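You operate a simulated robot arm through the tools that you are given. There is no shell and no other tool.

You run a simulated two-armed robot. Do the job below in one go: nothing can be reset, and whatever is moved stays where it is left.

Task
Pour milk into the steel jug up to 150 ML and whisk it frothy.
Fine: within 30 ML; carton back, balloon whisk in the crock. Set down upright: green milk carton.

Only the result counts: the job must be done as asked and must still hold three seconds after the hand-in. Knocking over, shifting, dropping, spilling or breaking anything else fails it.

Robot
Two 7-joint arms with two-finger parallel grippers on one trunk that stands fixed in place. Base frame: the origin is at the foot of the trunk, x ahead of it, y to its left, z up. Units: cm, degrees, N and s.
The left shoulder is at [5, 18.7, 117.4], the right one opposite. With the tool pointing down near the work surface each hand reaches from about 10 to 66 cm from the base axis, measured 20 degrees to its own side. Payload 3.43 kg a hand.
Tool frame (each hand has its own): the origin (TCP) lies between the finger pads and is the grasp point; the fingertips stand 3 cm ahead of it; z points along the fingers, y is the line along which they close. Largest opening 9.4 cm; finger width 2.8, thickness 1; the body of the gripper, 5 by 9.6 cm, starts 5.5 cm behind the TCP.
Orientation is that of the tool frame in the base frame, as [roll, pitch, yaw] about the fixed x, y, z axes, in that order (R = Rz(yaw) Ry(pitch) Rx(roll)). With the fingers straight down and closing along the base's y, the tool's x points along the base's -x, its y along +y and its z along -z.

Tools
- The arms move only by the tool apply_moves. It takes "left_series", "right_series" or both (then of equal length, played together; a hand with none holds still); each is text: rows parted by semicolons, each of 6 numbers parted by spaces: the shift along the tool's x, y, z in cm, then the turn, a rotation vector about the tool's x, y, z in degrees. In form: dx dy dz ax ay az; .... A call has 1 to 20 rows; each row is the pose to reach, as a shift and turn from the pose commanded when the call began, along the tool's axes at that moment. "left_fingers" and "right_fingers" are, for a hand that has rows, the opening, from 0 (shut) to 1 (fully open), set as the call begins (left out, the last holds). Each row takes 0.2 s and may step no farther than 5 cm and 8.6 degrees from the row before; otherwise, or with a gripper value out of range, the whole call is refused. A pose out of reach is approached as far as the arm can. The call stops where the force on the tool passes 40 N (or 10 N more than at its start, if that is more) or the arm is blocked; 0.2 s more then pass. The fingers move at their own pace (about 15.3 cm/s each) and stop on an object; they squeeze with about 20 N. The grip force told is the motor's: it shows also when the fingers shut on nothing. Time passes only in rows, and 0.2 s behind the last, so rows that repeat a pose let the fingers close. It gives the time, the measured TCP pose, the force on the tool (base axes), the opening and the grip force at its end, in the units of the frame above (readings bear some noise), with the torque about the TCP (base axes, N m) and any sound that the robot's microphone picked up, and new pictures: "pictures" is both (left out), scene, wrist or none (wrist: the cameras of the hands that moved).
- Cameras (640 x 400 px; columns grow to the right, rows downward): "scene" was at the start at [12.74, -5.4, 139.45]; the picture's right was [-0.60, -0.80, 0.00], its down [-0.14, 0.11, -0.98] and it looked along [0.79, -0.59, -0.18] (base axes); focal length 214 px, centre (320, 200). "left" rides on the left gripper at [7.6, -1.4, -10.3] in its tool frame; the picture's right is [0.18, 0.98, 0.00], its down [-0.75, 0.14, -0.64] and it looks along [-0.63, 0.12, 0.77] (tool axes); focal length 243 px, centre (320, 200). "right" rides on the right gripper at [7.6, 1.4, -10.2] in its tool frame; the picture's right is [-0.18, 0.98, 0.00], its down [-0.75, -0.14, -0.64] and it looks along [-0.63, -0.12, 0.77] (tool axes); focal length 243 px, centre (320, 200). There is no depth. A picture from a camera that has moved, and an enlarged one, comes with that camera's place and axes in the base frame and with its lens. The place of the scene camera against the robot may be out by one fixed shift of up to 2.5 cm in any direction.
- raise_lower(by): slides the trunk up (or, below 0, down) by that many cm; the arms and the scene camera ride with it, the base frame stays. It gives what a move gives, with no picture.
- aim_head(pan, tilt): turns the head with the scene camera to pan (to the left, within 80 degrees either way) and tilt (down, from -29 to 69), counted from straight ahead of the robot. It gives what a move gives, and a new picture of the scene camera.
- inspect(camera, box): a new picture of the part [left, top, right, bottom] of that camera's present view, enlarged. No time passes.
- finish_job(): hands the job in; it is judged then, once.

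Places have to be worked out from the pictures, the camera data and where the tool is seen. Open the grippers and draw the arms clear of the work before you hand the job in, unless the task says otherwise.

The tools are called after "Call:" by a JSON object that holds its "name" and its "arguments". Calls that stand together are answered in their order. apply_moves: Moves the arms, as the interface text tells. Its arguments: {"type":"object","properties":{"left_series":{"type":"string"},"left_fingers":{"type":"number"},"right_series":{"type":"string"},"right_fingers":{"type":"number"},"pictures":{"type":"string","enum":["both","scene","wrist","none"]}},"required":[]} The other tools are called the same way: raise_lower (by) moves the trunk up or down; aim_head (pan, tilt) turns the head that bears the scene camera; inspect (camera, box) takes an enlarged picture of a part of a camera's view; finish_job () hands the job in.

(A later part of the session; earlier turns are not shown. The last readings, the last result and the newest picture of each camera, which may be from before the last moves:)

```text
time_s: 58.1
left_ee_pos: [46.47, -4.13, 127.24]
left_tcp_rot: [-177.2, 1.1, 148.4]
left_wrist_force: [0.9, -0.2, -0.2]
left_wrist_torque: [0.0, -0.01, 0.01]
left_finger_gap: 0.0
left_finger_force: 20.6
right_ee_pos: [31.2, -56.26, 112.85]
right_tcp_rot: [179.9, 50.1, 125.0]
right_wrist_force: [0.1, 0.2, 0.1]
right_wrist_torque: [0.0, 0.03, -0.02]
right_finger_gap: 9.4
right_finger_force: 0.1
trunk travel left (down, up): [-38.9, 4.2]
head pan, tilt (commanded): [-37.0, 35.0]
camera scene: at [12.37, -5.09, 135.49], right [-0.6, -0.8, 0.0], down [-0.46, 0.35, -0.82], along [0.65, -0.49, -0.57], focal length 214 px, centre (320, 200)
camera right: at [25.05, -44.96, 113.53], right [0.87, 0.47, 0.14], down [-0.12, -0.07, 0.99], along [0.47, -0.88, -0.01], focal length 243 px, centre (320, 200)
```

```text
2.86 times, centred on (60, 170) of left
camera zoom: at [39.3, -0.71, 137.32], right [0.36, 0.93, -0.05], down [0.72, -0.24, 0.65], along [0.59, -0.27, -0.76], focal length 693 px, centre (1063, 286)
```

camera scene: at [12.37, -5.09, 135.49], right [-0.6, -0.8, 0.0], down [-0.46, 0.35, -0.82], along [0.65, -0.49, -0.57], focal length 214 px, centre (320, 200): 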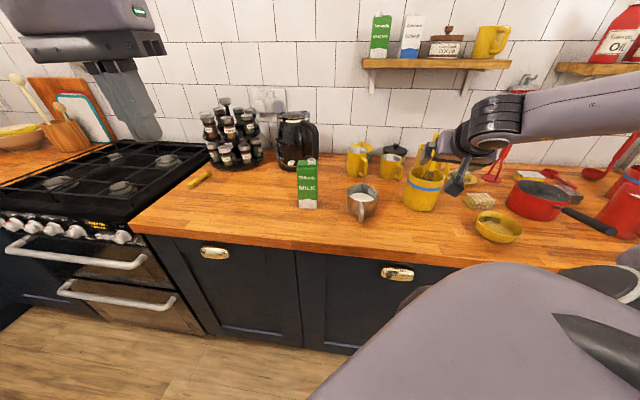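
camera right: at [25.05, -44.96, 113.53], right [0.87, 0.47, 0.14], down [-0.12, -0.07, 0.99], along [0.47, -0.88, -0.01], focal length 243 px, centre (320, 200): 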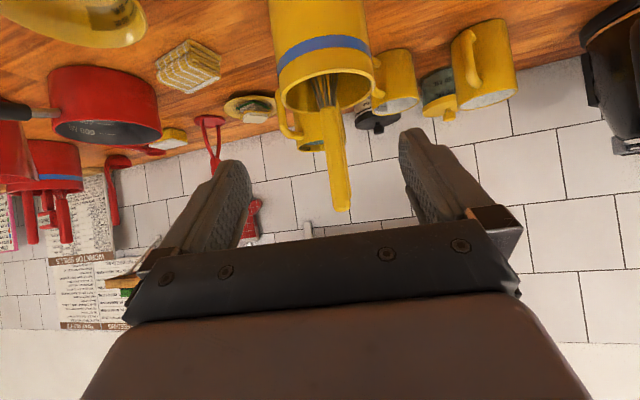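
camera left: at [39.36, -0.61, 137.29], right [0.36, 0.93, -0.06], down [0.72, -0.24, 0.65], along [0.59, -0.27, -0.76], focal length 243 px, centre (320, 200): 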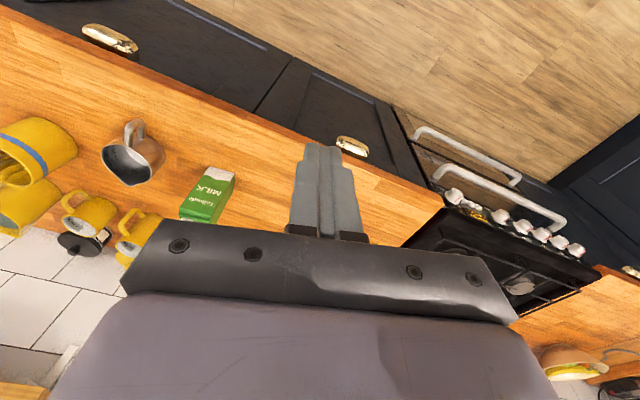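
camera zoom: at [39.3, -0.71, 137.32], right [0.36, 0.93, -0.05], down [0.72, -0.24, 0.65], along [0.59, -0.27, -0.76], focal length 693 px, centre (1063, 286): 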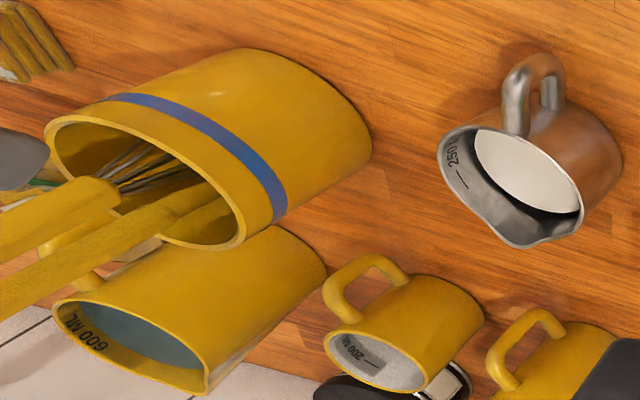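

The whisk handle stands nearly vertical at about (39.2,-66.7), with the second handle 4–6 cm behind it along my approach direction. I'll advance to 5 cm short of it, dropping to z≈109.6 and rolling 7° to match its lean.

Call:
{"name": "apply_moves", "arguments": {"right_series": "-0.63 0.14 2.02 1.13 0 -1.35; -1.27 0.27 4.03 2.25 0 -2.7; -1.9 0.41 6.05 3.38 0 -4.05; -2.53 0.54 8.06 4.5 0 -5.4; -2.53 0.54 8.06 4.5 0 -5.4", "right_fingers": 1, "pictures": "both"}}

Call:
{"name": "inspect", "arguments": {"camera": "right", "box": [230, 0, 430, 230]}}

Call:
{"name": "inspect", "arguments": {"camera": "scene", "box": [395, 125, 465, 215]}}

Call:
{"name": "inspect", "arguments": {"camera": "left", "box": [0, 130, 100, 230]}}

```text
time_s: 59.3
left_ee_pos: [46.45, -4.05, 127.22]
left_tcp_rot: [-177.1, 1.2, 148.5]
left_wrist_force: [0.3, 1.0, 1.2]
left_wrist_torque: [-0.03, 0.0, 0.0]
left_finger_gap: 0.0
left_finger_force: 19.8
right_ee_pos: [36.45, -62.39, 109.84]
right_tcp_rot: [-169.2, 49.6, 133.4]
right_wrist_force: [0.6, 0.4, 0.2]
right_wrist_torque: [0.02, -0.02, -0.01]
right_finger_gap: 9.42
right_finger_force: 0.1
trunk travel left (down, up): [-38.9, 4.2]
head pan, tilt (commanded): [-37.0, 35.0]
camera scene: at [12.34, -5.08, 135.5], right [-0.6, -0.8, 0.0], down [-0.46, 0.34, -0.82], along [0.65, -0.49, -0.57], focal length 214 px, centre (320, 200)
camera right: at [30.21, -51.05, 110.28], right [0.88, 0.47, 0.02], down [-0.02, 0.0, 1.0], along [0.47, -0.88, 0.01], focal length 243 px, centre (320, 200)
```

scene: 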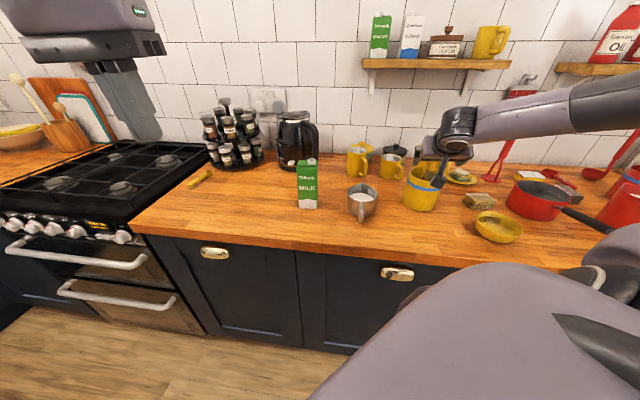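
right: 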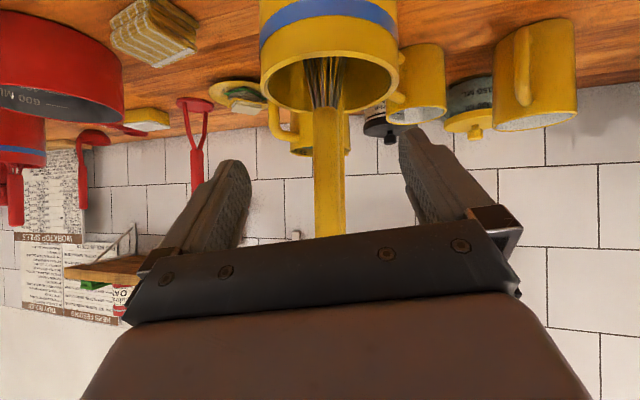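

```text
1.74 times, centred on (330, 115) of right
camera zoom: at [30.21, -51.05, 110.28], right [0.88, 0.47, 0.02], down [-0.02, 0.0, 1.0], along [0.47, -0.88, 0.01], focal length 422 px, centre (303, 348)
```

zoom: 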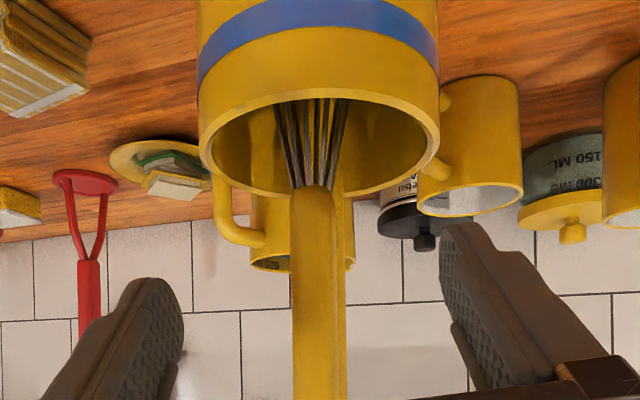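

```text
4.44 times, centred on (430, 170) of scene
camera zoom: at [12.34, -5.08, 135.5], right [-0.6, -0.8, 0.0], down [-0.46, 0.34, -0.82], along [0.65, -0.49, -0.57], focal length 953 px, centre (-169, 333)
```

zoom: 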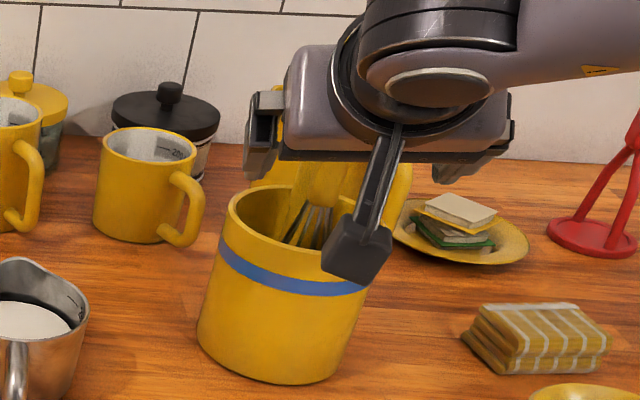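

```text
4.00 times, centred on (50, 180) of left
camera zoom: at [39.27, -0.69, 137.33], right [0.36, 0.93, -0.05], down [0.72, -0.24, 0.65], along [0.59, -0.27, -0.76], focal length 970 px, centre (1400, 280)
```

zoom: 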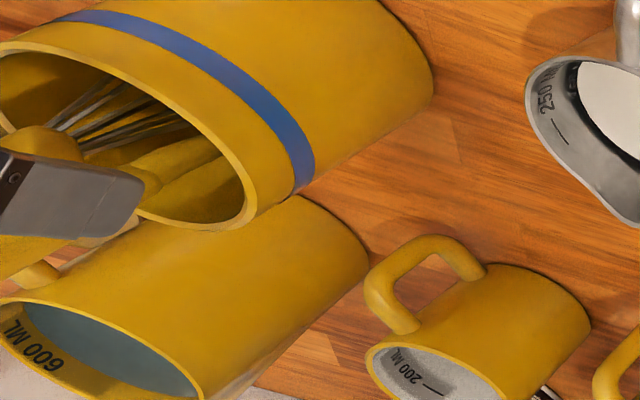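

The image shows the handle is actually vertical (the camera itself is rolled), so I undo the 7° roll, shift 0.25 cm sideways, and advance the remaining 4.6 cm so the whisk handle sits between the pads.

Call:
{"name": "apply_moves", "arguments": {"right_series": "0.01 -0.12 0.01 -2.25 0 2.7; 0.02 -0.25 0.02 -4.5 0 5.4; -0.94 -0.25 1.17 -4.5 0 5.4; -1.9 -0.24 2.32 -4.5 0 5.4; -2.78 -0.22 3.67 -4.5 0 5.4; -2.78 -0.22 3.67 -4.5 0 5.4", "pictures": "both"}}

Call:
{"name": "inspect", "arguments": {"camera": "right", "box": [230, 0, 430, 230]}}

Call:
{"name": "inspect", "arguments": {"camera": "scene", "box": [395, 125, 465, 215]}}

Call:
{"name": "inspect", "arguments": {"camera": "left", "box": [0, 130, 100, 230]}}

```text
time_s: 60.7
left_ee_pos: [46.33, -4.14, 127.36]
left_tcp_rot: [-177.1, 1.0, 148.3]
left_wrist_force: [-0.2, 0.2, -0.2]
left_wrist_torque: [-0.03, 0.01, -0.02]
left_finger_gap: 0.0
left_finger_force: 20.0
right_ee_pos: [38.83, -66.27, 109.8]
right_tcp_rot: [180.0, 50.1, 124.8]
right_wrist_force: [-0.2, -0.7, -0.1]
right_wrist_torque: [0.01, 0.03, -0.04]
right_finger_gap: 9.39
right_finger_force: 0.0
trunk travel left (down, up): [-38.9, 4.2]
head pan, tilt (commanded): [-37.0, 35.0]
camera scene: at [12.34, -5.08, 135.5], right [-0.6, -0.8, 0.0], down [-0.46, 0.35, -0.82], along [0.65, -0.49, -0.57], focal length 214 px, centre (320, 200)
camera right: at [32.66, -54.94, 110.38], right [0.87, 0.47, 0.14], down [-0.12, -0.07, 0.99], along [0.47, -0.88, -0.01], focal length 243 px, centre (320, 200)
```

scene: 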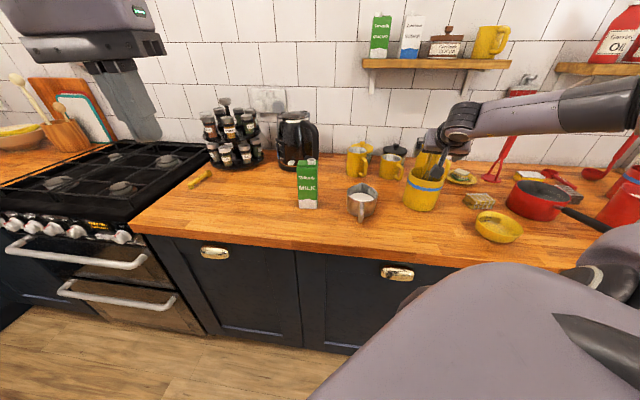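
right: 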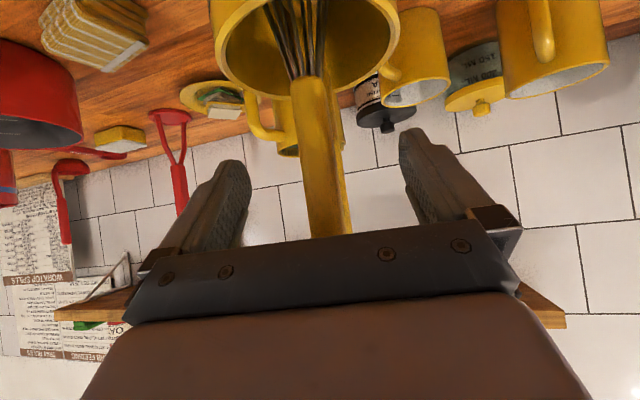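

```text
1.74 times, centred on (330, 115) of right
camera zoom: at [32.66, -54.94, 110.38], right [0.87, 0.47, 0.14], down [-0.12, -0.07, 0.99], along [0.47, -0.88, -0.01], focal length 422 px, centre (303, 348)
```

zoom: 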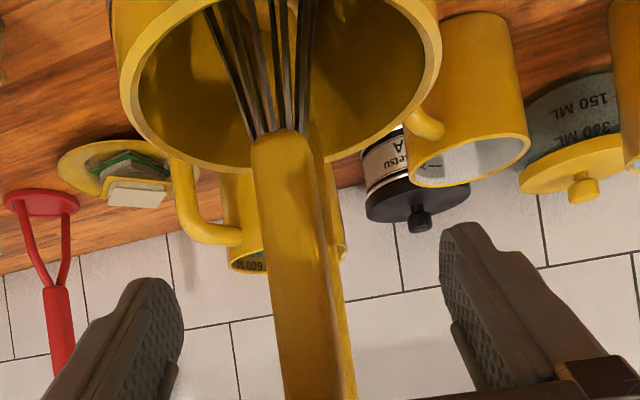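

```text
4.44 times, centred on (430, 170) of scene
camera zoom: at [12.34, -5.08, 135.5], right [-0.6, -0.8, 0.0], down [-0.46, 0.35, -0.82], along [0.65, -0.49, -0.57], focal length 953 px, centre (-169, 333)
```

zoom: 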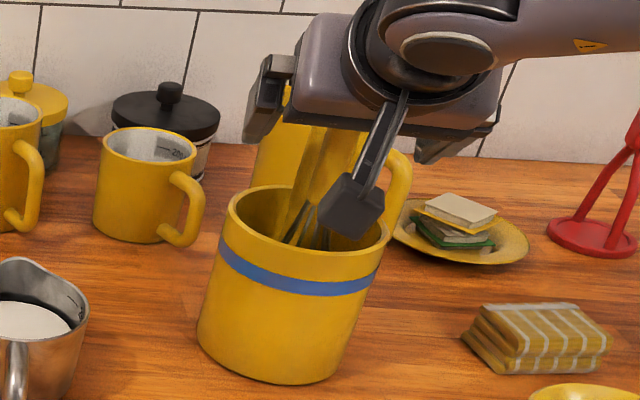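

```text
4.00 times, centred on (50, 180) of left
camera zoom: at [39.28, -0.69, 137.33], right [0.36, 0.93, -0.05], down [0.72, -0.24, 0.65], along [0.59, -0.27, -0.76], focal length 970 px, centre (1400, 280)
```

zoom: 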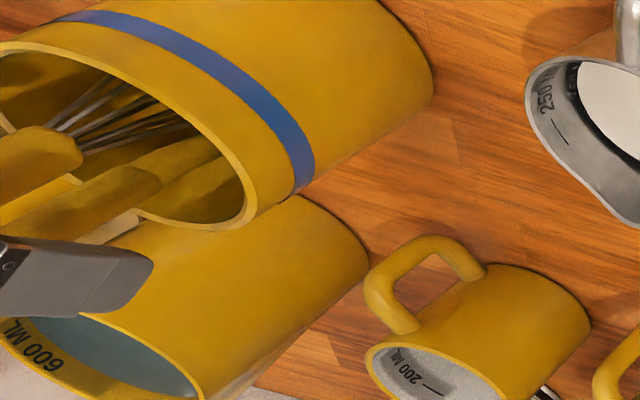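

The whisk handle lies between the pads (about 0.5 cm ahead of the TCP), and the other handle stays beyond the fingertips. I'll close the fingers.

Call:
{"name": "apply_moves", "arguments": {"right_series": "0 0 0 0 0 0; 0 0 0 0 0 0; 0 0 0 0 0 0; 0 0 0 0 0 0", "right_fingers": 0, "pictures": "wrist"}}

Call:
{"name": "inspect", "arguments": {"camera": "right", "box": [230, 0, 430, 230]}}

Call:
{"name": "inspect", "arguments": {"camera": "left", "box": [0, 130, 100, 230]}}

```text
time_s: 61.7
left_ee_pos: [46.43, -4.07, 127.28]
left_tcp_rot: [-177.1, 1.0, 148.3]
left_wrist_force: [-0.8, -0.8, -0.4]
left_wrist_torque: [-0.04, -0.02, 0.01]
left_finger_gap: 0.01
left_finger_force: 20.1
right_ee_pos: [38.97, -66.15, 109.65]
right_tcp_rot: [180.0, 50.1, 125.1]
right_wrist_force: [-1.4, -0.3, 0.5]
right_wrist_torque: [0.01, -0.02, -0.01]
right_finger_gap: 2.18
right_finger_force: 19.5
trunk travel left (down, up): [-38.9, 4.2]
head pan, tilt (commanded): [-37.0, 35.0]
camera right: at [32.65, -54.94, 110.36], right [0.87, 0.47, 0.14], down [-0.12, -0.07, 0.99], along [0.47, -0.88, -0.01], focal length 243 px, centre (320, 200)
```

right: 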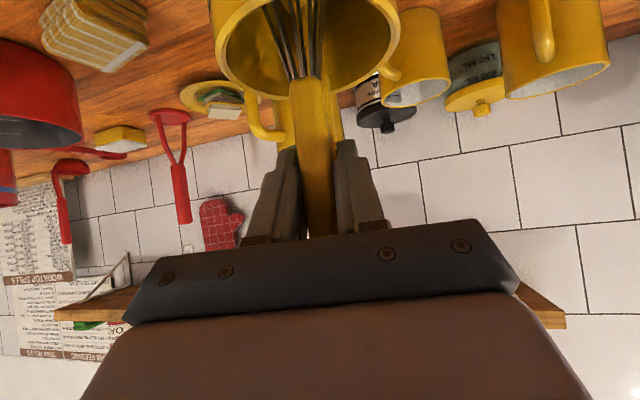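

```text
1.74 times, centred on (330, 115) of right
camera zoom: at [32.65, -54.94, 110.36], right [0.87, 0.47, 0.14], down [-0.12, -0.07, 0.99], along [0.47, -0.88, -0.01], focal length 422 px, centre (303, 348)
```

zoom: 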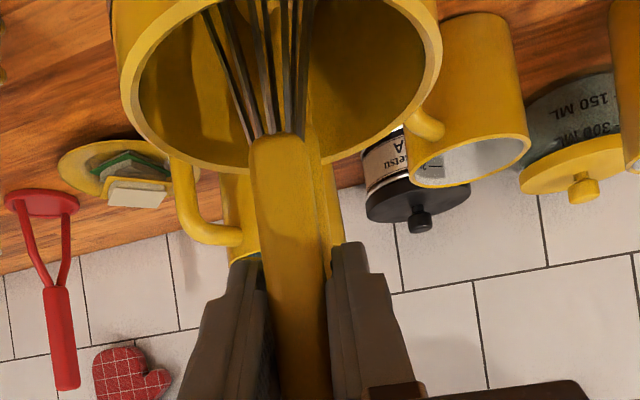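

```text
4.00 times, centred on (50, 180) of left
camera zoom: at [39.29, -0.71, 137.32], right [0.36, 0.93, -0.05], down [0.72, -0.24, 0.65], along [0.59, -0.27, -0.76], focal length 970 px, centre (1400, 280)
```

zoom: 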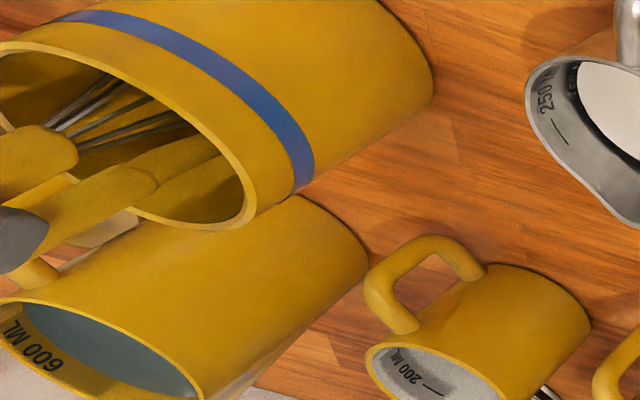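

The gap is 2.2 cm, so only the whisk handle is held. I'll lift straight up a few centimetres and check that nothing else is dragged along.

Call:
{"name": "apply_moves", "arguments": {"right_series": "-0.77 0 -0.64 0 0 0; -1.53 0 -1.29 0 0 0; -2.3 0 -1.93 0 0 0; -3.06 0 -2.57 0 0 0; -3.06 0 -2.57 0 0 0", "pictures": "both"}}

Call:
{"name": "inspect", "arguments": {"camera": "left", "box": [0, 120, 110, 230]}}

Call:
{"name": "inspect", "arguments": {"camera": "scene", "box": [395, 125, 465, 215]}}

```text
time_s: 62.9
left_ee_pos: [46.43, -4.13, 127.3]
left_tcp_rot: [-177.1, 1.1, 148.5]
left_wrist_force: [-0.1, 0.3, 0.6]
left_wrist_torque: [0.0, 0.04, 0.0]
left_finger_gap: 0.0
left_finger_force: 20.2
right_ee_pos: [38.98, -66.28, 113.67]
right_tcp_rot: [179.9, 50.1, 125.0]
right_wrist_force: [0.5, -0.3, -1.6]
right_wrist_torque: [0.0, 0.03, 0.01]
right_finger_gap: 2.17
right_finger_force: 19.7
trunk travel left (down, up): [-38.9, 4.2]
head pan, tilt (commanded): [-37.0, 35.0]
camera scene: at [12.36, -5.1, 135.49], right [-0.6, -0.8, 0.0], down [-0.46, 0.35, -0.82], along [0.65, -0.49, -0.57], focal length 214 px, centre (320, 200)
camera right: at [32.76, -55.05, 114.35], right [0.87, 0.47, 0.14], down [-0.12, -0.07, 0.99], along [0.47, -0.88, -0.01], focal length 243 px, centre (320, 200)
```

scene: 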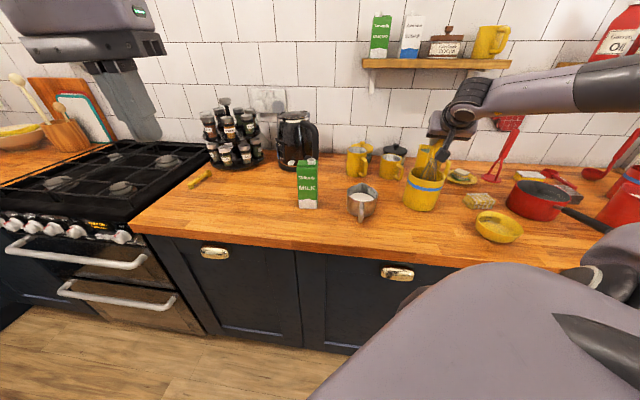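
right: 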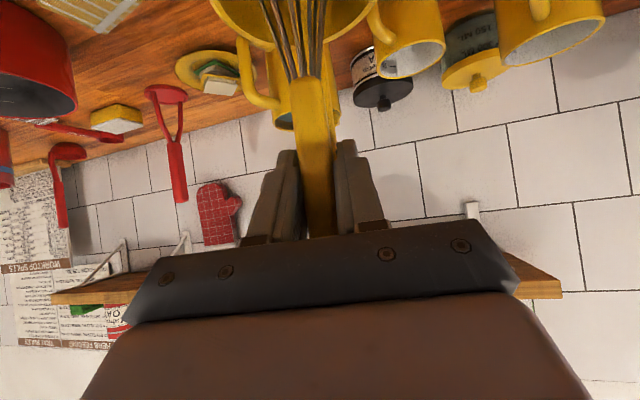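

```text
3.64 times, centred on (55, 175) of left
camera zoom: at [39.29, -0.71, 137.32], right [0.36, 0.93, -0.05], down [0.72, -0.24, 0.65], along [0.59, -0.27, -0.76], focal length 882 px, centre (1284, 291)
```

zoom: 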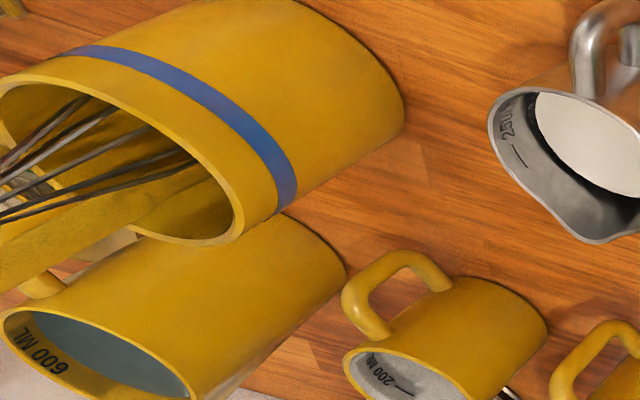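

```text
4.44 times, centred on (430, 170) of scene
camera zoom: at [12.36, -5.1, 135.49], right [-0.6, -0.8, 0.0], down [-0.46, 0.35, -0.82], along [0.65, -0.49, -0.57], focal length 953 px, centre (-169, 333)
```

zoom: 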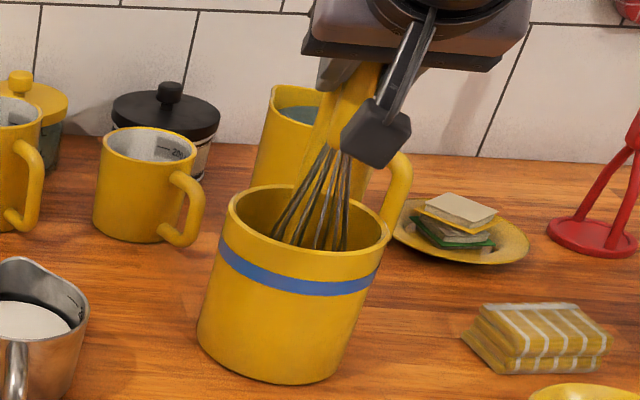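

The whisk is coming out cleanly and the crock hasn't moved. I'll lift another 9 cm to clear the rim.

Call:
{"name": "apply_moves", "arguments": {"right_series": "-1.53 0 -1.29 0 0 0; -3.06 0 -2.57 0 0 0; -4.6 0 -3.86 0 0 0; -5.75 0 -4.82 0 0 0; -6.89 0 -5.79 0 0 0; -6.89 0 -5.79 0 0 0", "pictures": "both"}}

Call:
{"name": "inspect", "arguments": {"camera": "left", "box": [0, 120, 110, 230]}}

Call:
{"name": "inspect", "arguments": {"camera": "scene", "box": [395, 100, 475, 215]}}

```text
time_s: 64.3
left_ee_pos: [46.45, -4.31, 127.24]
left_tcp_rot: [-177.0, 1.0, 148.5]
left_wrist_force: [0.6, 0.2, 0.2]
left_wrist_torque: [0.01, 0.03, 0.0]
left_finger_gap: 0.03
left_finger_force: 19.9
right_ee_pos: [38.98, -66.31, 122.8]
right_tcp_rot: [179.9, 50.1, 125.0]
right_wrist_force: [-0.2, -0.3, -0.5]
right_wrist_torque: [-0.01, -0.02, 0.0]
right_finger_gap: 2.18
right_finger_force: 20.1
trunk travel left (down, up): [-38.9, 4.2]
head pan, tilt (commanded): [-37.0, 35.0]
camera scene: at [12.36, -5.11, 135.49], right [-0.6, -0.8, 0.0], down [-0.46, 0.35, -0.82], along [0.65, -0.49, -0.57], focal length 214 px, centre (320, 200)
camera right: at [32.81, -55.01, 123.41], right [0.87, 0.47, 0.14], down [-0.12, -0.07, 0.99], along [0.47, -0.88, -0.01], focal length 243 px, centre (320, 200)
```

scene: 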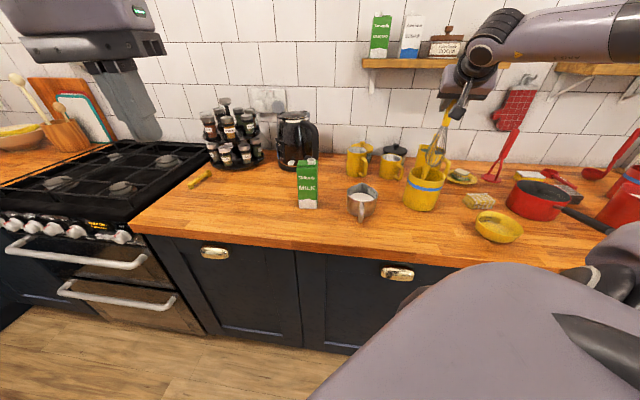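
right: 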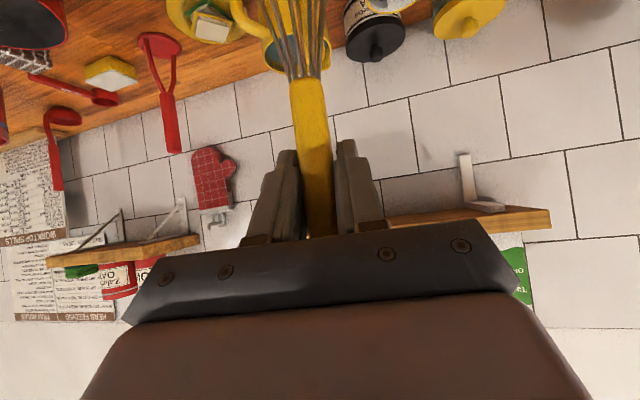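

```text
3.64 times, centred on (55, 175) of left
camera zoom: at [39.29, -0.72, 137.32], right [0.36, 0.93, -0.05], down [0.72, -0.24, 0.65], along [0.59, -0.27, -0.76], focal length 882 px, centre (1284, 291)
```

zoom: 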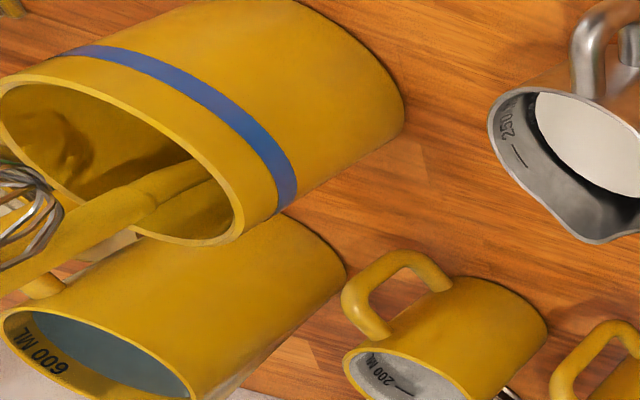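

```text
3.48 times, centred on (435, 158) of scene
camera zoom: at [12.36, -5.11, 135.49], right [-0.6, -0.8, 0.0], down [-0.46, 0.35, -0.82], along [0.65, -0.49, -0.57], focal length 746 px, centre (-80, 348)
```

zoom: 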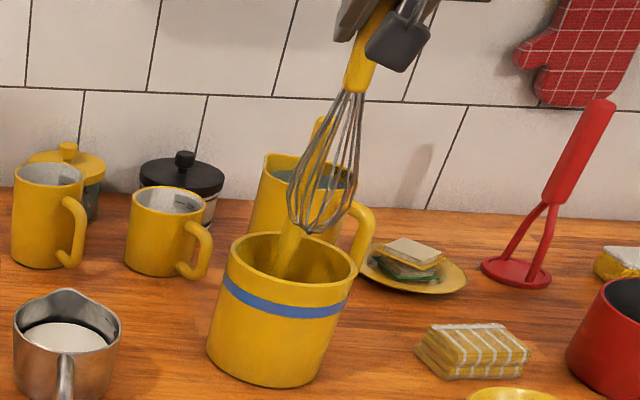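

The whisk is clear and the other utensil stayed in the crock. I'll carry the whisk over the jug and reduce the pitch by 12° on the way so it hangs vertical.

Call:
{"name": "apply_moves", "arguments": {"right_series": "0.96 2.96 -1.14 0 0 0; 1.92 5.92 -2.28 0 0 0; 2.88 8.88 -3.43 0 -3 0; 3.83 11.84 -4.57 0 -6 0; 4.79 14.8 -5.71 0 -9 0; 5.75 17.76 -6.85 0 -12 0; 5.75 17.76 -6.85 0 -12 0", "pictures": "both"}}

Call:
{"name": "inspect", "arguments": {"camera": "scene", "box": [320, 110, 420, 230]}}

Call:
{"name": "inspect", "arguments": {"camera": "left", "box": [60, 100, 200, 220]}}

```text
time_s: 65.9
left_ee_pos: [46.31, -4.15, 127.36]
left_tcp_rot: [-177.1, 1.1, 148.4]
left_wrist_force: [0.0, -0.2, 0.3]
left_wrist_torque: [-0.01, -0.01, 0.04]
left_finger_gap: 0.0
left_finger_force: 20.8
right_ee_pos: [48.26, -48.43, 122.73]
right_tcp_rot: [179.8, 62.1, 125.0]
right_wrist_force: [-0.1, -0.6, -1.2]
right_wrist_torque: [0.01, -0.04, 0.02]
right_finger_gap: 2.2
right_finger_force: 19.9
trunk travel left (down, up): [-38.9, 4.2]
head pan, tilt (commanded): [-37.0, 35.0]
camera scene: at [12.34, -5.12, 135.5], right [-0.6, -0.8, 0.0], down [-0.46, 0.35, -0.82], along [0.65, -0.49, -0.57], focal length 214 px, centre (320, 200)
camera right: at [42.09, -37.35, 120.66], right [0.85, 0.49, 0.16], down [-0.24, 0.09, 0.97], along [0.46, -0.86, 0.2], focal length 243 px, centre (320, 200)
```

scene: 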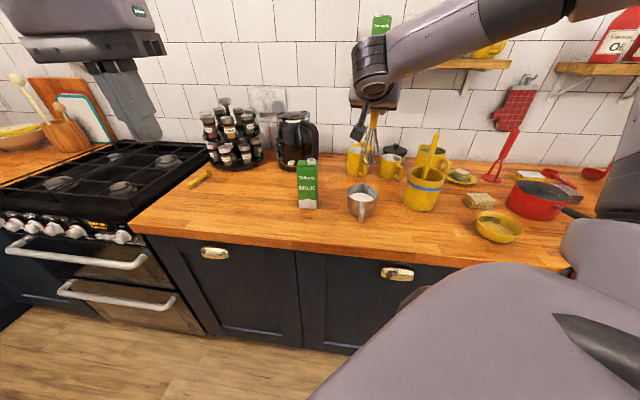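
right: 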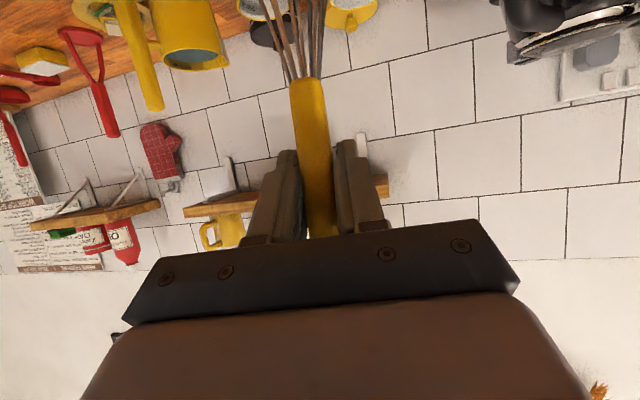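

```text
3.33 times, centred on (370, 170) of scene
camera zoom: at [12.34, -5.12, 135.5], right [-0.6, -0.8, 0.0], down [-0.46, 0.35, -0.82], along [0.65, -0.49, -0.57], focal length 715 px, centre (153, 300)
```

zoom: 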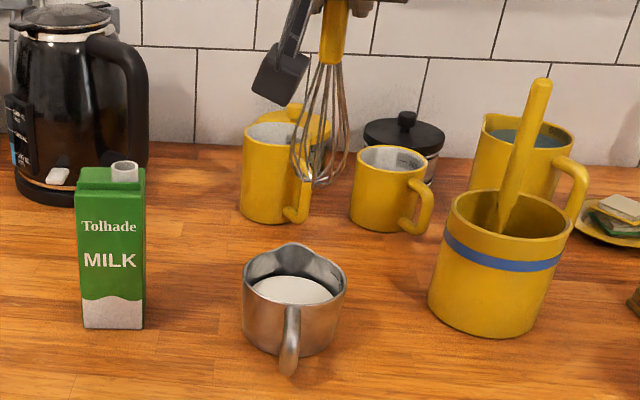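

```text
3.33 times, centred on (130, 160) of left
camera zoom: at [39.27, -0.73, 137.33], right [0.36, 0.93, -0.05], down [0.72, -0.24, 0.65], along [0.59, -0.27, -0.76], focal length 809 px, centre (953, 333)
```

zoom: 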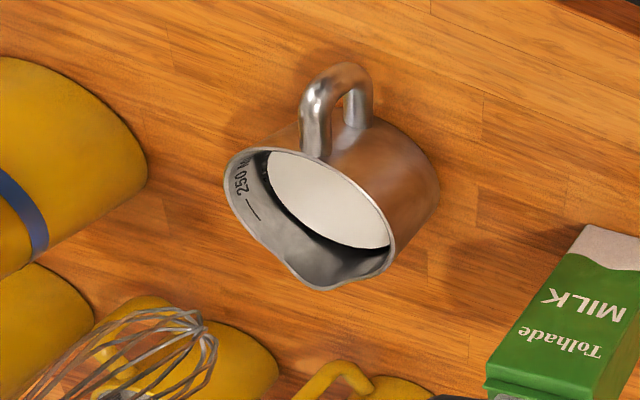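

Both views put the whisk tip about 0.5 cm beyond the jug's centre, with the tip roughly 16 cm below the TCP. I'll correct that and lower until the tip is just below the jug's rim.

Call:
{"name": "apply_moves", "arguments": {"right_series": "0.24 0 -0.44 0 0 0; 2.89 0 0.97 0 0 0; 5.54 0 2.37 0 0 0; 7.75 0 3.55 0 0 0; 9.68 0 4.58 0 0 0; 9.68 0 4.58 0 0 0", "pictures": "both"}}

Call:
{"name": "inspect", "arguments": {"camera": "scene", "box": [325, 130, 405, 230]}}

Call:
{"name": "inspect", "arguments": {"camera": "left", "box": [80, 110, 170, 200]}}

```text
time_s: 67.3
left_ee_pos: [46.33, -4.15, 127.11]
left_tcp_rot: [-177.1, 1.1, 148.4]
left_wrist_force: [0.2, -0.4, 0.2]
left_wrist_torque: [0.01, 0.0, 0.02]
left_finger_gap: 0.02
left_finger_force: 20.7
right_ee_pos: [48.08, -48.24, 111.93]
right_tcp_rot: [179.8, 62.1, 124.9]
right_wrist_force: [-0.1, 1.1, -0.5]
right_wrist_torque: [0.17, 0.04, 0.03]
right_finger_gap: 2.19
right_finger_force: 19.7
trunk travel left (down, up): [-38.9, 4.2]
head pan, tilt (commanded): [-37.0, 35.0]
camera scene: at [12.35, -5.09, 135.5], right [-0.6, -0.8, 0.0], down [-0.46, 0.35, -0.82], along [0.65, -0.49, -0.57], focal length 214 px, centre (320, 200)
camera right: at [41.87, -37.16, 109.95], right [0.85, 0.49, 0.16], down [-0.24, 0.09, 0.97], along [0.46, -0.86, 0.2], focal length 243 px, centre (320, 200)
```

scene: 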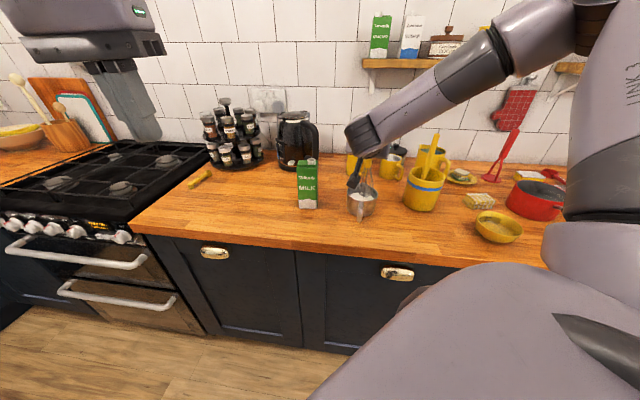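
right: 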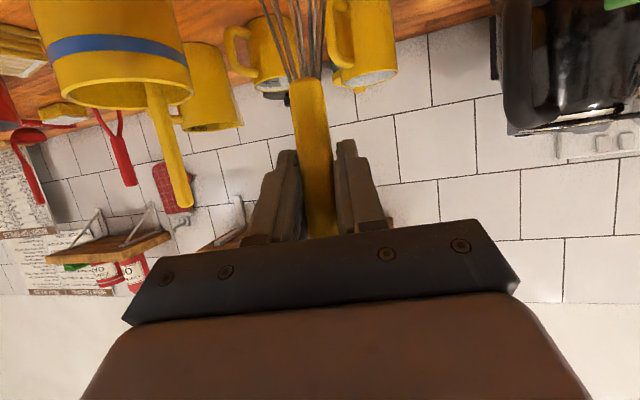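

```text
4.00 times, centred on (365, 180) of scene
camera zoom: at [12.35, -5.09, 135.5], right [-0.6, -0.8, 0.0], down [-0.46, 0.35, -0.82], along [0.65, -0.49, -0.57], focal length 858 px, centre (140, 280)
```

zoom: 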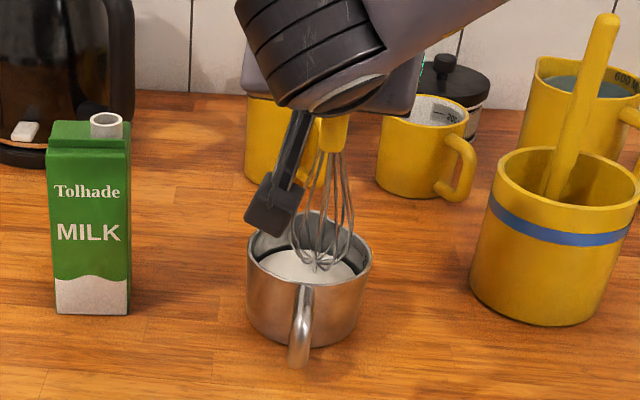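

```text
4.44 times, centred on (125, 155) of left
camera zoom: at [39.28, -0.7, 137.32], right [0.36, 0.93, -0.05], down [0.72, -0.24, 0.65], along [0.59, -0.27, -0.76], focal length 1078 px, centre (1187, 400)
```

zoom: 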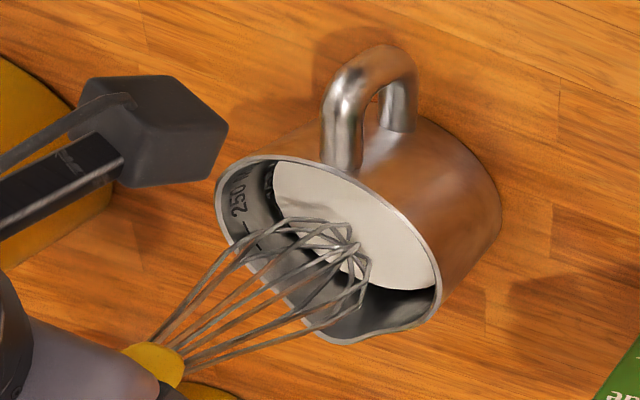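

The whisk is entering the jug centrally. I'll lower another 3 cm into the milk and check force and clearance.

Call:
{"name": "apply_moves", "arguments": {"right_series": "0.88 0 0.47 0 0 0; 1.77 0 0.94 0 0 0; 2.65 0 1.41 0 0 0; 2.65 0 1.41 0 0 0", "pictures": "wrist"}}

Call:
{"name": "inspect", "arguments": {"camera": "scene", "box": [335, 150, 395, 225]}}

Call:
{"name": "inspect", "arguments": {"camera": "left", "box": [80, 110, 170, 200]}}

```text
time_s: 68.3
left_ee_pos: [46.16, -4.01, 127.29]
left_tcp_rot: [-177.2, 1.2, 148.3]
left_wrist_force: [0.3, -0.8, -0.4]
left_wrist_torque: [0.0, -0.01, 0.02]
left_finger_gap: 0.0
left_finger_force: 20.2
right_ee_pos: [48.12, -48.26, 109.11]
right_tcp_rot: [179.8, 62.5, 124.8]
right_wrist_force: [-0.2, 0.0, 10.1]
right_wrist_torque: [-0.2, -0.07, 0.0]
right_finger_gap: 2.17
right_finger_force: 19.6
trunk travel left (down, up): [-38.9, 4.2]
head pan, tilt (commanded): [-37.0, 35.0]
camera right: at [41.95, -37.07, 107.1], right [0.85, 0.49, 0.17], down [-0.24, 0.1, 0.96], along [0.46, -0.86, 0.2], focal length 243 px, centre (320, 200)
```

right: 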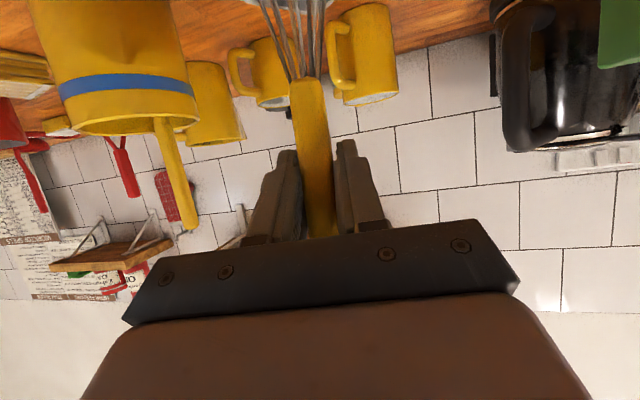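

```text
5.33 times, centred on (365, 188) of scene
camera zoom: at [12.26, -5.0, 135.53], right [-0.6, -0.8, 0.0], down [-0.46, 0.34, -0.82], along [0.65, -0.49, -0.57], focal length 1144 px, centre (80, 267)
```

zoom: 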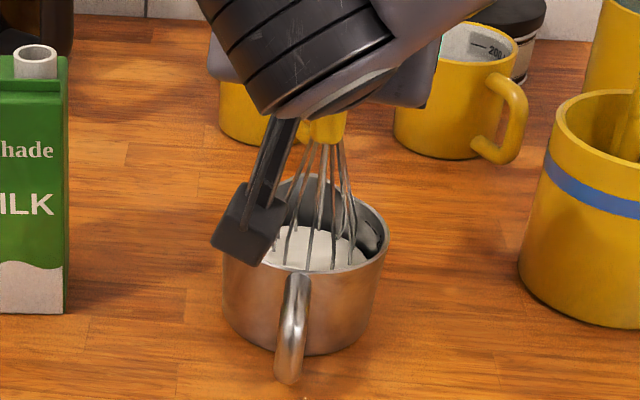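

```text
4.44 times, centred on (125, 155) of left
camera zoom: at [39.19, -0.61, 137.38], right [0.36, 0.93, -0.05], down [0.72, -0.24, 0.65], along [0.59, -0.27, -0.76], focal length 1078 px, centre (1187, 400)
```

zoom: 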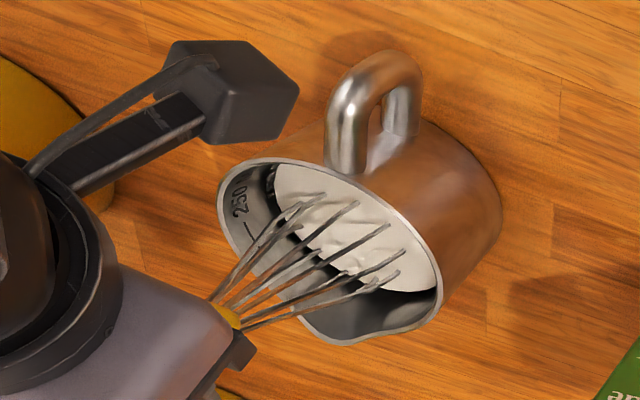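

The tip touched the jug's bottom (+10 N), so I'll raise 0.9 cm to keep it just off the floor and try one gentle circle of 0.7 cm radius to check clearance.

Call:
{"name": "apply_moves", "arguments": {"right_series": "-0.8 0 -0.42 0 0 0; -0.8 0 -0.42 0 0 0", "pictures": "none"}}

Call:
{"name": "apply_moves", "arguments": {"right_series": "-0.33 0 0.62 0 0 0; -0.23 0.5 0.44 0 0 0; 0 0.7 0 0 0 0; 0.23 0.5 -0.44 0 0 0; 0.33 0 -0.62 0 0 0; 0.23 -0.5 -0.44 0 0 0; 0 -0.7 0 0 0 0; -0.23 -0.5 0.44 0 0 0; -0.33 0 0.62 0 0 0; 0 0 0 0 0 0", "pictures": "none"}}

Call:
{"name": "inspect", "arguments": {"camera": "scene", "box": [335, 150, 395, 225]}}

Call:
{"name": "inspect", "arguments": {"camera": "left", "box": [80, 110, 170, 200]}}

```text
time_s: 68.9
left_ee_pos: [46.51, -4.11, 127.24]
left_tcp_rot: [-177.2, 1.2, 148.4]
left_wrist_force: [-0.6, 0.8, -0.3]
left_wrist_torque: [-0.01, 0.0, -0.03]
left_finger_gap: 0.01
left_finger_force: 20.0
right_ee_pos: [48.04, -48.28, 109.52]
right_tcp_rot: [-180.0, 62.0, 125.0]
right_wrist_force: [-0.3, 0.8, -0.6]
right_wrist_torque: [0.14, 0.09, 0.0]
right_finger_gap: 2.18
right_finger_force: 19.9
trunk travel left (down, up): [-38.9, 4.2]
head pan, tilt (commanded): [-37.0, 35.0]
```

```text
time_s: 71.1
left_ee_pos: [46.27, -4.1, 127.21]
left_tcp_rot: [-177.1, 1.2, 148.3]
left_wrist_force: [0.9, -0.3, 1.0]
left_wrist_torque: [0.03, 0.0, 0.03]
left_finger_gap: 0.0
left_finger_force: 20.2
right_ee_pos: [48.18, -48.19, 109.85]
right_tcp_rot: [180.0, 62.0, 124.9]
right_wrist_force: [0.3, -0.1, -0.7]
right_wrist_torque: [-0.01, 0.0, -0.02]
right_finger_gap: 2.19
right_finger_force: 19.9
trunk travel left (down, up): [-38.9, 4.2]
head pan, tilt (commanded): [-37.0, 35.0]
```

```text
5.33 times, centred on (365, 188) of scene
camera zoom: at [12.35, -5.08, 135.5], right [-0.6, -0.8, 0.0], down [-0.46, 0.35, -0.82], along [0.65, -0.49, -0.57], focal length 1144 px, centre (80, 267)
```

zoom: 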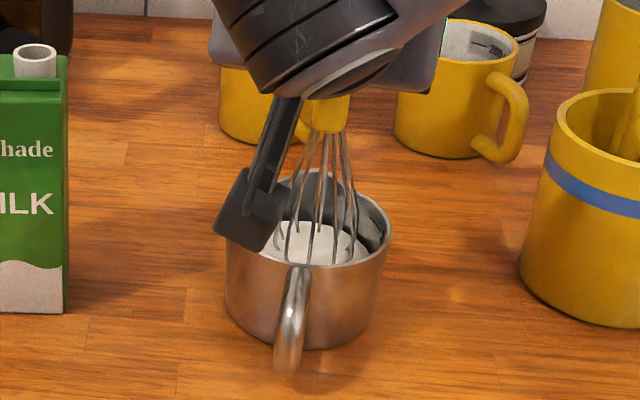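

```text
4.44 times, centred on (125, 155) of left
camera zoom: at [39.28, -0.7, 137.33], right [0.36, 0.93, -0.05], down [0.72, -0.24, 0.65], along [0.59, -0.27, -0.76], focal length 1078 px, centre (1187, 400)
```

zoom: 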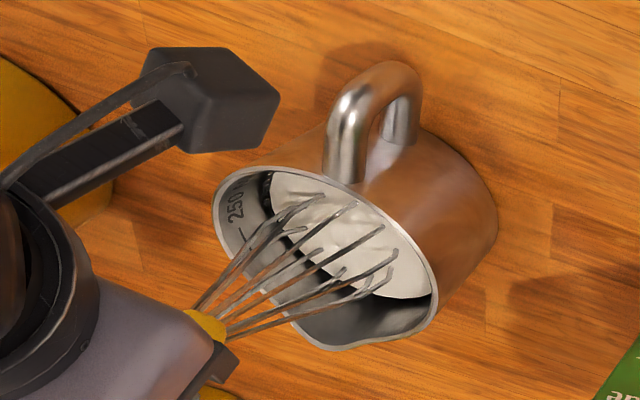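

The jug shifted a few millimetres backward, so the whisk sits about 0.8 cm too far back inside it. I'll recentre the whisk toward me and slightly left before whisking, and compare views.

Call:
{"name": "apply_moves", "arguments": {"right_series": "0.19 0.15 -0.35 0 0 0; 0.38 0.3 -0.71 0 0 0; 0.38 0.3 -0.71 0 0 0", "pictures": "none"}}

Call:
{"name": "inspect", "arguments": {"camera": "scene", "box": [345, 170, 385, 210]}}

Call:
{"name": "inspect", "arguments": {"camera": "left", "box": [95, 125, 155, 190]}}

```text
time_s: 71.9
left_ee_pos: [46.35, -4.16, 127.24]
left_tcp_rot: [-177.0, 1.2, 148.4]
left_wrist_force: [-0.7, 1.1, 0.1]
left_wrist_torque: [0.02, 0.0, 0.0]
left_finger_gap: 0.0
left_finger_force: 20.6
right_ee_pos: [47.83, -47.38, 109.85]
right_tcp_rot: [179.8, 62.2, 124.9]
right_wrist_force: [0.9, 0.4, -1.5]
right_wrist_torque: [0.01, 0.03, -0.02]
right_finger_gap: 2.16
right_finger_force: 20.2
trunk travel left (down, up): [-38.9, 4.2]
head pan, tilt (commanded): [-37.0, 35.0]
```

```text
10.00 times, centred on (365, 190) of scene
camera zoom: at [12.36, -5.1, 135.49], right [-0.6, -0.8, 0.0], down [-0.46, 0.35, -0.82], along [0.65, -0.49, -0.57], focal length 2145 px, centre (-130, 300)
```

zoom: 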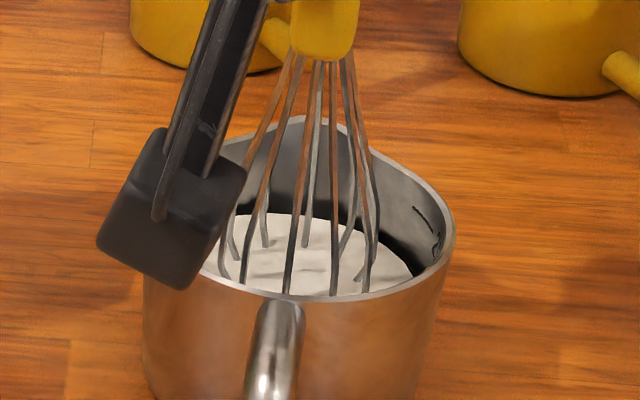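

```text
6.15 times, centred on (125, 158) of left
camera zoom: at [39.29, -0.71, 137.32], right [0.36, 0.93, -0.05], down [0.72, -0.24, 0.65], along [0.59, -0.27, -0.76], focal length 1493 px, centre (1520, 462)
```

zoom: 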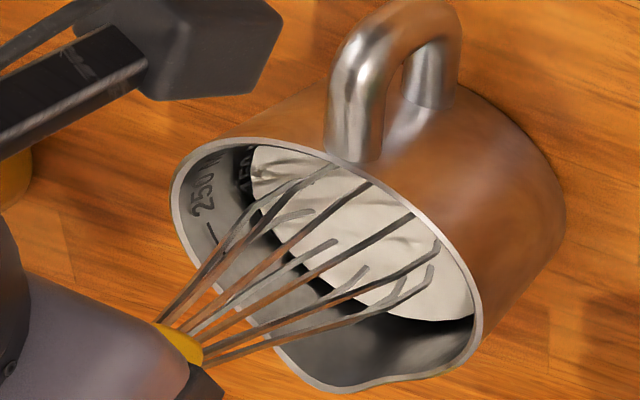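

The whisk ring is now centred in the jug. I'll whisk briskly in 1 cm circles for 4 s and look at the milk.

Call:
{"name": "apply_moves", "arguments": {"right_series": "-0.47 0 0.88 0 0 0; 0 1 0 0 0 0; 0.47 0 -0.88 0 0 0; 0 -1 0 0 0 0; -0.47 0 0.88 0 0 0; 0 1 0 0 0 0; 0.47 0 -0.88 0 0 0; 0 -1 0 0 0 0; -0.47 0 0.88 0 0 0; 0 1 0 0 0 0; 0.47 0 -0.88 0 0 0; 0 -1 0 0 0 0; -0.47 0 0.88 0 0 0; 0 1 0 0 0 0; 0.47 0 -0.88 0 0 0; 0 -1 0 0 0 0; -0.47 0 0.88 0 0 0; 0 1 0 0 0 0; 0.47 0 -0.88 0 0 0; 0 0 0 0 0 0", "pictures": "none"}}

Call:
{"name": "inspect", "arguments": {"camera": "scene", "box": [345, 170, 385, 210]}}

Call:
{"name": "inspect", "arguments": {"camera": "left", "box": [95, 125, 155, 190]}}

```text
time_s: 76.1
left_ee_pos: [46.36, -4.16, 127.25]
left_tcp_rot: [-177.0, 1.0, 148.4]
left_wrist_force: [0.8, 0.2, -0.2]
left_wrist_torque: [-0.01, 0.0, -0.04]
left_finger_gap: 0.01
left_finger_force: 20.0
right_ee_pos: [47.92, -47.55, 109.78]
right_tcp_rot: [179.9, 62.1, 124.9]
right_wrist_force: [-0.1, -0.5, -1.2]
right_wrist_torque: [0.0, 0.0, 0.02]
right_finger_gap: 2.19
right_finger_force: 20.0
trunk travel left (down, up): [-38.9, 4.2]
head pan, tilt (commanded): [-37.0, 35.0]
```

```text
10.00 times, centred on (365, 190) of scene
camera zoom: at [12.38, -5.1, 135.49], right [-0.6, -0.8, 0.0], down [-0.46, 0.35, -0.82], along [0.65, -0.49, -0.57], focal length 2145 px, centre (-130, 300)
```

zoom: 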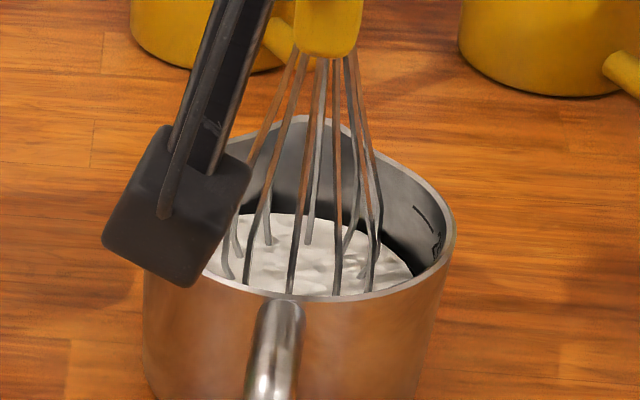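

```text
6.15 times, centred on (125, 158) of left
camera zoom: at [39.31, -0.72, 137.31], right [0.36, 0.93, -0.05], down [0.72, -0.24, 0.65], along [0.59, -0.27, -0.76], focal length 1493 px, centre (1520, 462)
```

zoom: 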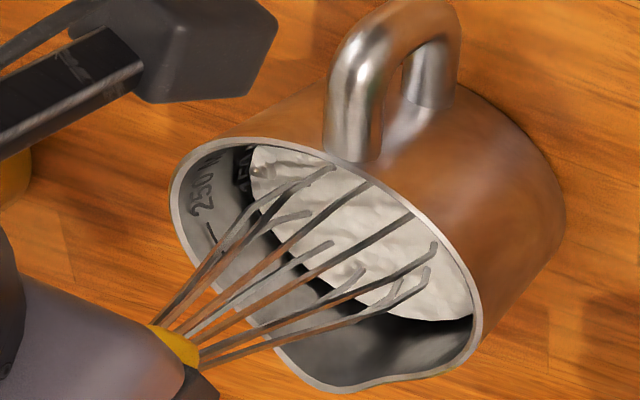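

The jug stayed put and the surface is getting bumpy with froth. I'll continue whisking with quicker cross strokes.

Call:
{"name": "apply_moves", "arguments": {"right_series": "-0.52 0 0.97 0 0 0; 0.52 0 -0.97 0 0 0; 0 1.1 0 0 0 0; 0 -1.1 0 0 0 0; -0.37 0.78 0.69 0 0 0; 0.37 -0.78 -0.69 0 0 0; -0.37 -0.78 0.69 0 0 0; 0.37 0.78 -0.69 0 0 0; -0.52 0 0.97 0 0 0; 0.52 0 -0.97 0 0 0; 0 1.1 0 0 0 0; 0 -1.1 0 0 0 0; -0.37 0.78 0.69 0 0 0; 0.37 -0.78 -0.69 0 0 0; -0.37 -0.78 0.69 0 0 0; 0.37 0.78 -0.69 0 0 0; -0.52 0 0.97 0 0 0; 0.52 0 -0.97 0 0 0; 0 1 0 0 0 0; 0 0 0 0 0 0", "pictures": "none"}}

Call:
{"name": "inspect", "arguments": {"camera": "left", "box": [95, 125, 155, 190]}}

```text
time_s: 80.3
left_ee_pos: [46.27, -4.15, 127.31]
left_tcp_rot: [-177.1, 1.1, 148.4]
left_wrist_force: [0.4, -0.3, -0.9]
left_wrist_torque: [-0.04, 0.0, -0.04]
left_finger_gap: 0.02
left_finger_force: 20.4
right_ee_pos: [47.83, -47.49, 109.77]
right_tcp_rot: [179.8, 62.1, 124.8]
right_wrist_force: [-1.1, 0.3, -0.9]
right_wrist_torque: [0.01, -0.01, -0.01]
right_finger_gap: 2.17
right_finger_force: 19.9
trunk travel left (down, up): [-38.9, 4.2]
head pan, tilt (commanded): [-37.0, 35.0]
```

```text
6.15 times, centred on (125, 158) of left
camera zoom: at [39.24, -0.69, 137.34], right [0.36, 0.93, -0.05], down [0.72, -0.24, 0.65], along [0.59, -0.27, -0.76], focal length 1493 px, centre (1520, 462)
```

zoom: 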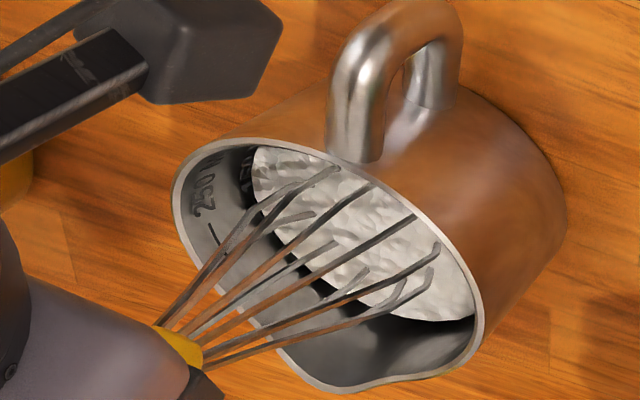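

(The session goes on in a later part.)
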